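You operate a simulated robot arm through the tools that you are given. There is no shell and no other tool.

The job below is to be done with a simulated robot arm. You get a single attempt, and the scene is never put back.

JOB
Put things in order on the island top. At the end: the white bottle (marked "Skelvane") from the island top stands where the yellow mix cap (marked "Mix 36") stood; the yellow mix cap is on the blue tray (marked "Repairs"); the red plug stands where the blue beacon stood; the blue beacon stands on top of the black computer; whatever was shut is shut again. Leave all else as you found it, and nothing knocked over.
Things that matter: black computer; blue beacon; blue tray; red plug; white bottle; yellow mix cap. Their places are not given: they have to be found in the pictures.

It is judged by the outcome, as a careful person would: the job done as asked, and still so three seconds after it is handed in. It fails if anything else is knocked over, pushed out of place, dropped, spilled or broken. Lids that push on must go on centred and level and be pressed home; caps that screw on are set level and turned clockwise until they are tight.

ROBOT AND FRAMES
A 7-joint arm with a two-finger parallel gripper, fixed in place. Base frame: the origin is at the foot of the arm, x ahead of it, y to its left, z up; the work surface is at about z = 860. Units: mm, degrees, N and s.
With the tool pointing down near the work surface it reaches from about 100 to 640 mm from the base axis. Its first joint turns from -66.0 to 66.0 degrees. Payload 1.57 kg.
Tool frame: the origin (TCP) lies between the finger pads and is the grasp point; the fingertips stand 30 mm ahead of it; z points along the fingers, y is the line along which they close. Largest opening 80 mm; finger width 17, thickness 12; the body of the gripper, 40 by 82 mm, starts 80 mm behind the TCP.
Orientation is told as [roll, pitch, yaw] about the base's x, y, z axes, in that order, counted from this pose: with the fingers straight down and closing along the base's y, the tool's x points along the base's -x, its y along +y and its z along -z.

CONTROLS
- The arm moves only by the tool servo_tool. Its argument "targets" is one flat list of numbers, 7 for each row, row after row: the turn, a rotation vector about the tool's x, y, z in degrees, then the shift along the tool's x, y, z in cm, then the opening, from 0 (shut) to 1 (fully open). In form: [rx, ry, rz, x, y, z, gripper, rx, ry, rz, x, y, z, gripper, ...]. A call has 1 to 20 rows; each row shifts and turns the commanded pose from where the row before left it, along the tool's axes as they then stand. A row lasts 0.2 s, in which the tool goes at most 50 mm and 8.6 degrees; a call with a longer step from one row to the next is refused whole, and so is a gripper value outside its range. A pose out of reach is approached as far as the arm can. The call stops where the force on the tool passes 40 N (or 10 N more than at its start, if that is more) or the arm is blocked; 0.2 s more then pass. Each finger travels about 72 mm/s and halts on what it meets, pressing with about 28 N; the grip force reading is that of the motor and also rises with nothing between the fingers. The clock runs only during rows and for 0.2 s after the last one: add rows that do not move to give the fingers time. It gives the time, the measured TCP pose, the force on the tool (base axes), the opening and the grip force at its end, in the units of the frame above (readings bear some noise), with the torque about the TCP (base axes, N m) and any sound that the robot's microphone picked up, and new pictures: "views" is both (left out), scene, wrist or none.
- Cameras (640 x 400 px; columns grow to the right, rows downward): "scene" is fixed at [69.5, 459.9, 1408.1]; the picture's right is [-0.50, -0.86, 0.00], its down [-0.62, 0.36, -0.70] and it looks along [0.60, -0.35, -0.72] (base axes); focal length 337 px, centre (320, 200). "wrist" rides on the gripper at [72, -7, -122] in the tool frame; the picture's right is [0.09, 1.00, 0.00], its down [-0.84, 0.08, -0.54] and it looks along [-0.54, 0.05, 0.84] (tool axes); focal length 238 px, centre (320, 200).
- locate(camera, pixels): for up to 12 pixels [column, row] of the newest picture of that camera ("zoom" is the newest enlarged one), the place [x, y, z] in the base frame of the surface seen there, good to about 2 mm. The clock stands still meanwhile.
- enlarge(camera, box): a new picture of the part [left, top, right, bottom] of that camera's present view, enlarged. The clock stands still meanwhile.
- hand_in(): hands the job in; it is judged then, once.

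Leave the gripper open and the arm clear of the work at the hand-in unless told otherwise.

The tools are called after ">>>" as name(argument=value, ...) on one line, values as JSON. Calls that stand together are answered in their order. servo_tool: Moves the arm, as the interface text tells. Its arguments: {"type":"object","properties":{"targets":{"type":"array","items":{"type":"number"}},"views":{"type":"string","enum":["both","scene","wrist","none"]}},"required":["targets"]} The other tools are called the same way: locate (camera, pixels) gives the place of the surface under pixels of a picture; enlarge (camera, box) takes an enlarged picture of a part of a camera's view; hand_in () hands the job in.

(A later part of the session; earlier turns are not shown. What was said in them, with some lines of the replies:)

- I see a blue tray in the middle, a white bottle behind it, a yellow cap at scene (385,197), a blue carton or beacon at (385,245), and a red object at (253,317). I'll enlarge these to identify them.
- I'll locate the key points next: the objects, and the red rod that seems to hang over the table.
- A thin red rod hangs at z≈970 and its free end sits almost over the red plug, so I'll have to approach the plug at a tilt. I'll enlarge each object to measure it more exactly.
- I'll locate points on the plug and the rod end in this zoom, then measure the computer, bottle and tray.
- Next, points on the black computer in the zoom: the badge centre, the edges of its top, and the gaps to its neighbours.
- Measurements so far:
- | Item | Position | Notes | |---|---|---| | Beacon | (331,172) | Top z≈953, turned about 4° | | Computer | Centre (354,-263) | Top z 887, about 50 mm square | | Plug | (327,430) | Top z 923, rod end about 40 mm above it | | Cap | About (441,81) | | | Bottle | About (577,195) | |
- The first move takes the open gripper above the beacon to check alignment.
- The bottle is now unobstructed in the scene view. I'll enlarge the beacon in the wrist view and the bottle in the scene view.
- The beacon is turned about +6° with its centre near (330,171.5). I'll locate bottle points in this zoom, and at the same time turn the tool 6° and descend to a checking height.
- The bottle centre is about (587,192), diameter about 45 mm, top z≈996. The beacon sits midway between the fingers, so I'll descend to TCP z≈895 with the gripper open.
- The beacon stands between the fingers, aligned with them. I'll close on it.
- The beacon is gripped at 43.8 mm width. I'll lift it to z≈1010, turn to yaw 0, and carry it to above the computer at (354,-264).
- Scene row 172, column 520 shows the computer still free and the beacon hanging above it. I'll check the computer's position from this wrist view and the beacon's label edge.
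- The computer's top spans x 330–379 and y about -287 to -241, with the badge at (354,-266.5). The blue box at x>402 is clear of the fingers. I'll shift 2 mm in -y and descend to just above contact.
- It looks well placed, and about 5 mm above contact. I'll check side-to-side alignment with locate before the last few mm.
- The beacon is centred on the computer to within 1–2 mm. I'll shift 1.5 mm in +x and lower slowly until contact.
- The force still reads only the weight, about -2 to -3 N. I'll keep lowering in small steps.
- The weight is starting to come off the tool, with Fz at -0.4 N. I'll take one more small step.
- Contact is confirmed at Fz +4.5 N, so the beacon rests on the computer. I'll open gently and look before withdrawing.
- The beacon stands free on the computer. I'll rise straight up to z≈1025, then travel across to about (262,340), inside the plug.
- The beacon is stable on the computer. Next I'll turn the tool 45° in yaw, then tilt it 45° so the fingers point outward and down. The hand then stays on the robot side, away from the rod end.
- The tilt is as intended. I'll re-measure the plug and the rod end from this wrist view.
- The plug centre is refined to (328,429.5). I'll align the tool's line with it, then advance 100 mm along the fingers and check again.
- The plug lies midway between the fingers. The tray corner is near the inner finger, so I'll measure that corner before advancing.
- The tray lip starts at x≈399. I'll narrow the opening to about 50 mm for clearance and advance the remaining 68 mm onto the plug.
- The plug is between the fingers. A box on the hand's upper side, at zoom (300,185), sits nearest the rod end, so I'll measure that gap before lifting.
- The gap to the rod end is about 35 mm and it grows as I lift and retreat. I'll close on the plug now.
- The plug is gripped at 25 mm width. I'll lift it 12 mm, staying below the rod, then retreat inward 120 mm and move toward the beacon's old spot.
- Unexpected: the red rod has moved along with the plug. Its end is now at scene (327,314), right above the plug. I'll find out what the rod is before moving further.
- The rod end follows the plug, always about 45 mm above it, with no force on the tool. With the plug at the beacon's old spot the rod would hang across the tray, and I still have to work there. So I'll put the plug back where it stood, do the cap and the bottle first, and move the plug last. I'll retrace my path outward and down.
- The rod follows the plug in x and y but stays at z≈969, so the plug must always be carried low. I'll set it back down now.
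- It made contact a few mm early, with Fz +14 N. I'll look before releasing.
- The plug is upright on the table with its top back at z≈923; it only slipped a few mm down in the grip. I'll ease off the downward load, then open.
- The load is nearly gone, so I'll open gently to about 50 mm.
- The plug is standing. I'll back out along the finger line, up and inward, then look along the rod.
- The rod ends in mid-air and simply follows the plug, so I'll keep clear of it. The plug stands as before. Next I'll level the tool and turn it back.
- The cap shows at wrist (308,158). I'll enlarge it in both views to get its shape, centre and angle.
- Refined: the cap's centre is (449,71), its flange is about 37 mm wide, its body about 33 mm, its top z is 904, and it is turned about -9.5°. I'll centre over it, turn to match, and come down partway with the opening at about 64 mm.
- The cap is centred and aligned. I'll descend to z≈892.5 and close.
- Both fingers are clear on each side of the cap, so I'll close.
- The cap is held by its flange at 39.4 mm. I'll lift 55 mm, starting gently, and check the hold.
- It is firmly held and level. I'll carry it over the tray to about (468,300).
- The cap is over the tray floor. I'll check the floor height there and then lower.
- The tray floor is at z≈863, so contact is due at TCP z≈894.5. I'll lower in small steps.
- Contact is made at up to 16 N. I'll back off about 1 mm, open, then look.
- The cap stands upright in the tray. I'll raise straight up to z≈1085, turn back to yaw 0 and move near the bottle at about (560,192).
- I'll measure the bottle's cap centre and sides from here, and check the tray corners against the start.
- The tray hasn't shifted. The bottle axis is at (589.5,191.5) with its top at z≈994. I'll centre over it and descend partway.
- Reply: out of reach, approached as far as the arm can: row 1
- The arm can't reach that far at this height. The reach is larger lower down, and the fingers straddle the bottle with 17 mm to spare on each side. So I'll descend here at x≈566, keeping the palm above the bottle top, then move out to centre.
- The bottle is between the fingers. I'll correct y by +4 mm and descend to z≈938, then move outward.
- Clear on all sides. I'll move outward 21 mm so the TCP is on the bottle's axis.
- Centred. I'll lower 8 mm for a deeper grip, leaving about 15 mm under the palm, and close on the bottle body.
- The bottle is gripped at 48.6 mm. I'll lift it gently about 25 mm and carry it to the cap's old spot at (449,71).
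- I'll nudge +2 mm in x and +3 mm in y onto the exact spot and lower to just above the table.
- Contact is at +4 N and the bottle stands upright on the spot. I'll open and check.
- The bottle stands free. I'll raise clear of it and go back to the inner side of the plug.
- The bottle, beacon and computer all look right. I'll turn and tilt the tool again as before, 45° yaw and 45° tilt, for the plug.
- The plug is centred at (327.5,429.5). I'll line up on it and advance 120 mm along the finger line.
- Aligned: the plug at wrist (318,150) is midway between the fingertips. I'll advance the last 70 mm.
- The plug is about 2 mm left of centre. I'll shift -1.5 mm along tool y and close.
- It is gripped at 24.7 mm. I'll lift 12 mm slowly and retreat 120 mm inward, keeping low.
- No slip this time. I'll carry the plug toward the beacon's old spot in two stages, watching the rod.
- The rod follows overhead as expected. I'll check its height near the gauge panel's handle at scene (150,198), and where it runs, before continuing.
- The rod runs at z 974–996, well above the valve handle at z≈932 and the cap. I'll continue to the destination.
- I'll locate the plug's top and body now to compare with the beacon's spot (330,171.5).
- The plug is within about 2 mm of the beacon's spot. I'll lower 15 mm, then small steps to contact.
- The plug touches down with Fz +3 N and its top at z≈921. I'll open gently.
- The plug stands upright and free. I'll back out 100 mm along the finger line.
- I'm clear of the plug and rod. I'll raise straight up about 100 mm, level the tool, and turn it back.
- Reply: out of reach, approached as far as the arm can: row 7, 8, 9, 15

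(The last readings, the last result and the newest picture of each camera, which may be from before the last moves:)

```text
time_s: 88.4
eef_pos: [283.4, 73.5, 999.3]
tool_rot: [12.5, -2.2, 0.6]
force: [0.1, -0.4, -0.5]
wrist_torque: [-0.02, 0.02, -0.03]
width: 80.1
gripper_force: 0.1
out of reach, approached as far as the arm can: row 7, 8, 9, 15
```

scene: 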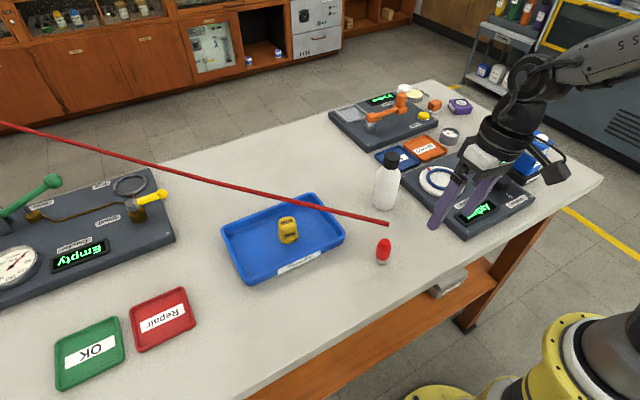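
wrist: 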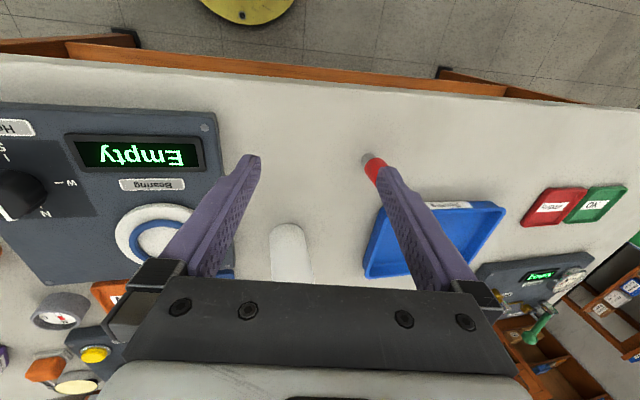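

A few rows hit the inner reach limit, so the tool ended slightly rolled, but nothing was touched. I'll raise well clear and level the roll.

>>> servo_tool(targets=[0, 0, 0, 0, 0, -4, 1, 0, 0, 0, 0, 0, -4, 1, 0, 0, 0, -1.5, 0, -4, 1, 6.2, 0, 0, 0, 0, 0, 1, 6.2, 0, 0, 0, 0, 0, 1, 0, 0, 0, -2, 0, 0, 1, 0, 0, 0, 0, 0, 0, 1], views="both")

>>> enlarge(camera="scene", box=[200, 140, 420, 340])

>>> enlarge(camera="scene", box=[340, 80, 560, 280])

```text
time_s: 90.0
eef_pos: [313.3, 53.7, 1091.4]
tool_rot: [14.6, -2.5, 0.6]
force: [-0.1, 0.7, 0.8]
wrist_torque: [0.02, -0.01, 0.03]
width: 79.9
gripper_force: 0.1
out of reach, approached as far as the arm can: row 1, 2, 3, 4, 5
```

scene: 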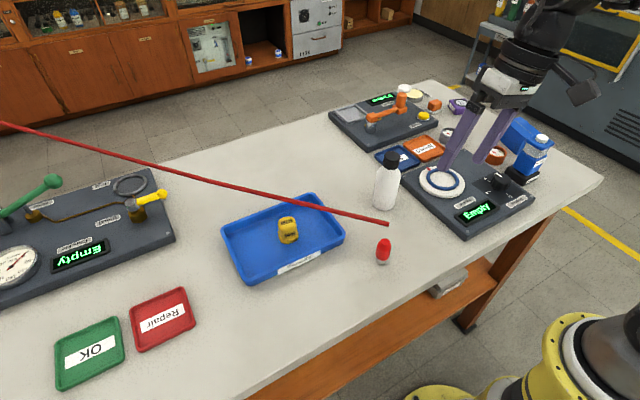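
wrist: 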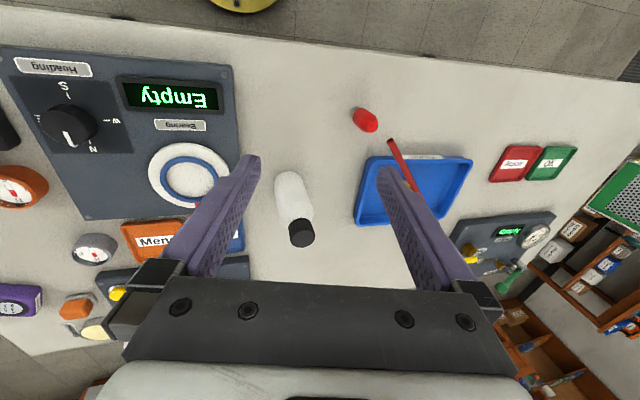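

```text
2.00 times, centred on (310, 240) of scene
```

zoom: 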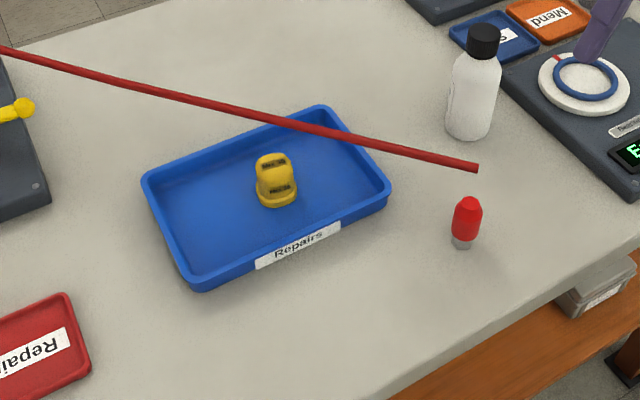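

```text
2.00 times, centred on (450, 180) of scene
```

zoom: 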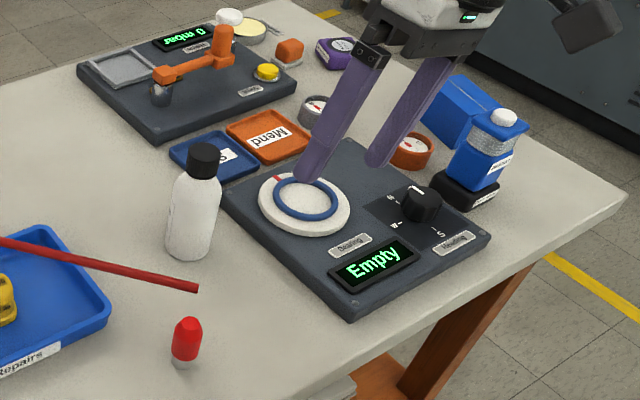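

Everything stands where it should. I'll check the final positions of the bottle, plug, cap and beacon.

>>> locate(camera="zoom", pixels=[[204, 150], [187, 255], [170, 230], [210, 235], [188, 323], [188, 340], [183, 365], [503, 116], [495, 150], [470, 200], [466, 160]])

>>> enlarge(camera="scene", box=[480, 100, 580, 200])

```text
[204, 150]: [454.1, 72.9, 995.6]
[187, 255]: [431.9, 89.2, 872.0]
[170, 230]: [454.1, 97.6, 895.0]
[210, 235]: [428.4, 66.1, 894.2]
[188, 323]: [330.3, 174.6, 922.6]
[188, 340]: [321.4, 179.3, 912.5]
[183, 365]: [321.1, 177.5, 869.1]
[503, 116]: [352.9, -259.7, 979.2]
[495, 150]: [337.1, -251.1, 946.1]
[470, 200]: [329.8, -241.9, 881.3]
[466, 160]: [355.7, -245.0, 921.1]
```

```text
4.00 times, centred on (530, 150) of scene
```

zoom: 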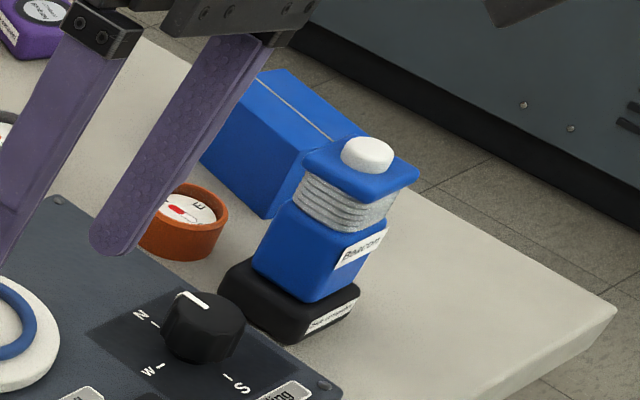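

Final state:

| Item | Where it is | Target |
|---|---|---|
| Bottle | (451,73), upright | Cap's spot |
| Plug | (330,173), upright | Beacon's spot |
| Cap | Upright in the "Repairs" tray | Blue tray |
| Beacon | Level on the black computer | Top of the computer |

The other objects look unmoved, nothing was opened, the gripper is open and the arm is well above the work. I'm handing in.

>>> hand_in()

```text
The job is handed in.
```

The job is done and handed in, though I haven't been told how it was judged. Nothing was knocked over, and I opened nothing that needed shutting again.

- **White bottle:** it stands upright within about 3 mm of where the yellow mix cap stood. I never saw the "Skelvane" label, but it was the only white bottle on the island top.
- **Yellow mix cap:** it stands upright in the middle of the blue "Repairs" tray.
- **Red plug:** it stands upright within about 2 mm of where the blue beacon stood.
- **Blue beacon:** it stands level on top of the black computer, which did not shift.

**Red rod:** a thin red rod hangs over the table and follows the plug wherever it goes, about 45 mm above it. To keep the rod clear of the tray while I worked there, I put the plug back, did the cap and bottle first, and moved the plug last. The rod now runs above the tray and touches nothing.

The gripper is open and the arm is well above the work. It is tilted about 15 degrees because it hit its inner reach limit as I backed away.
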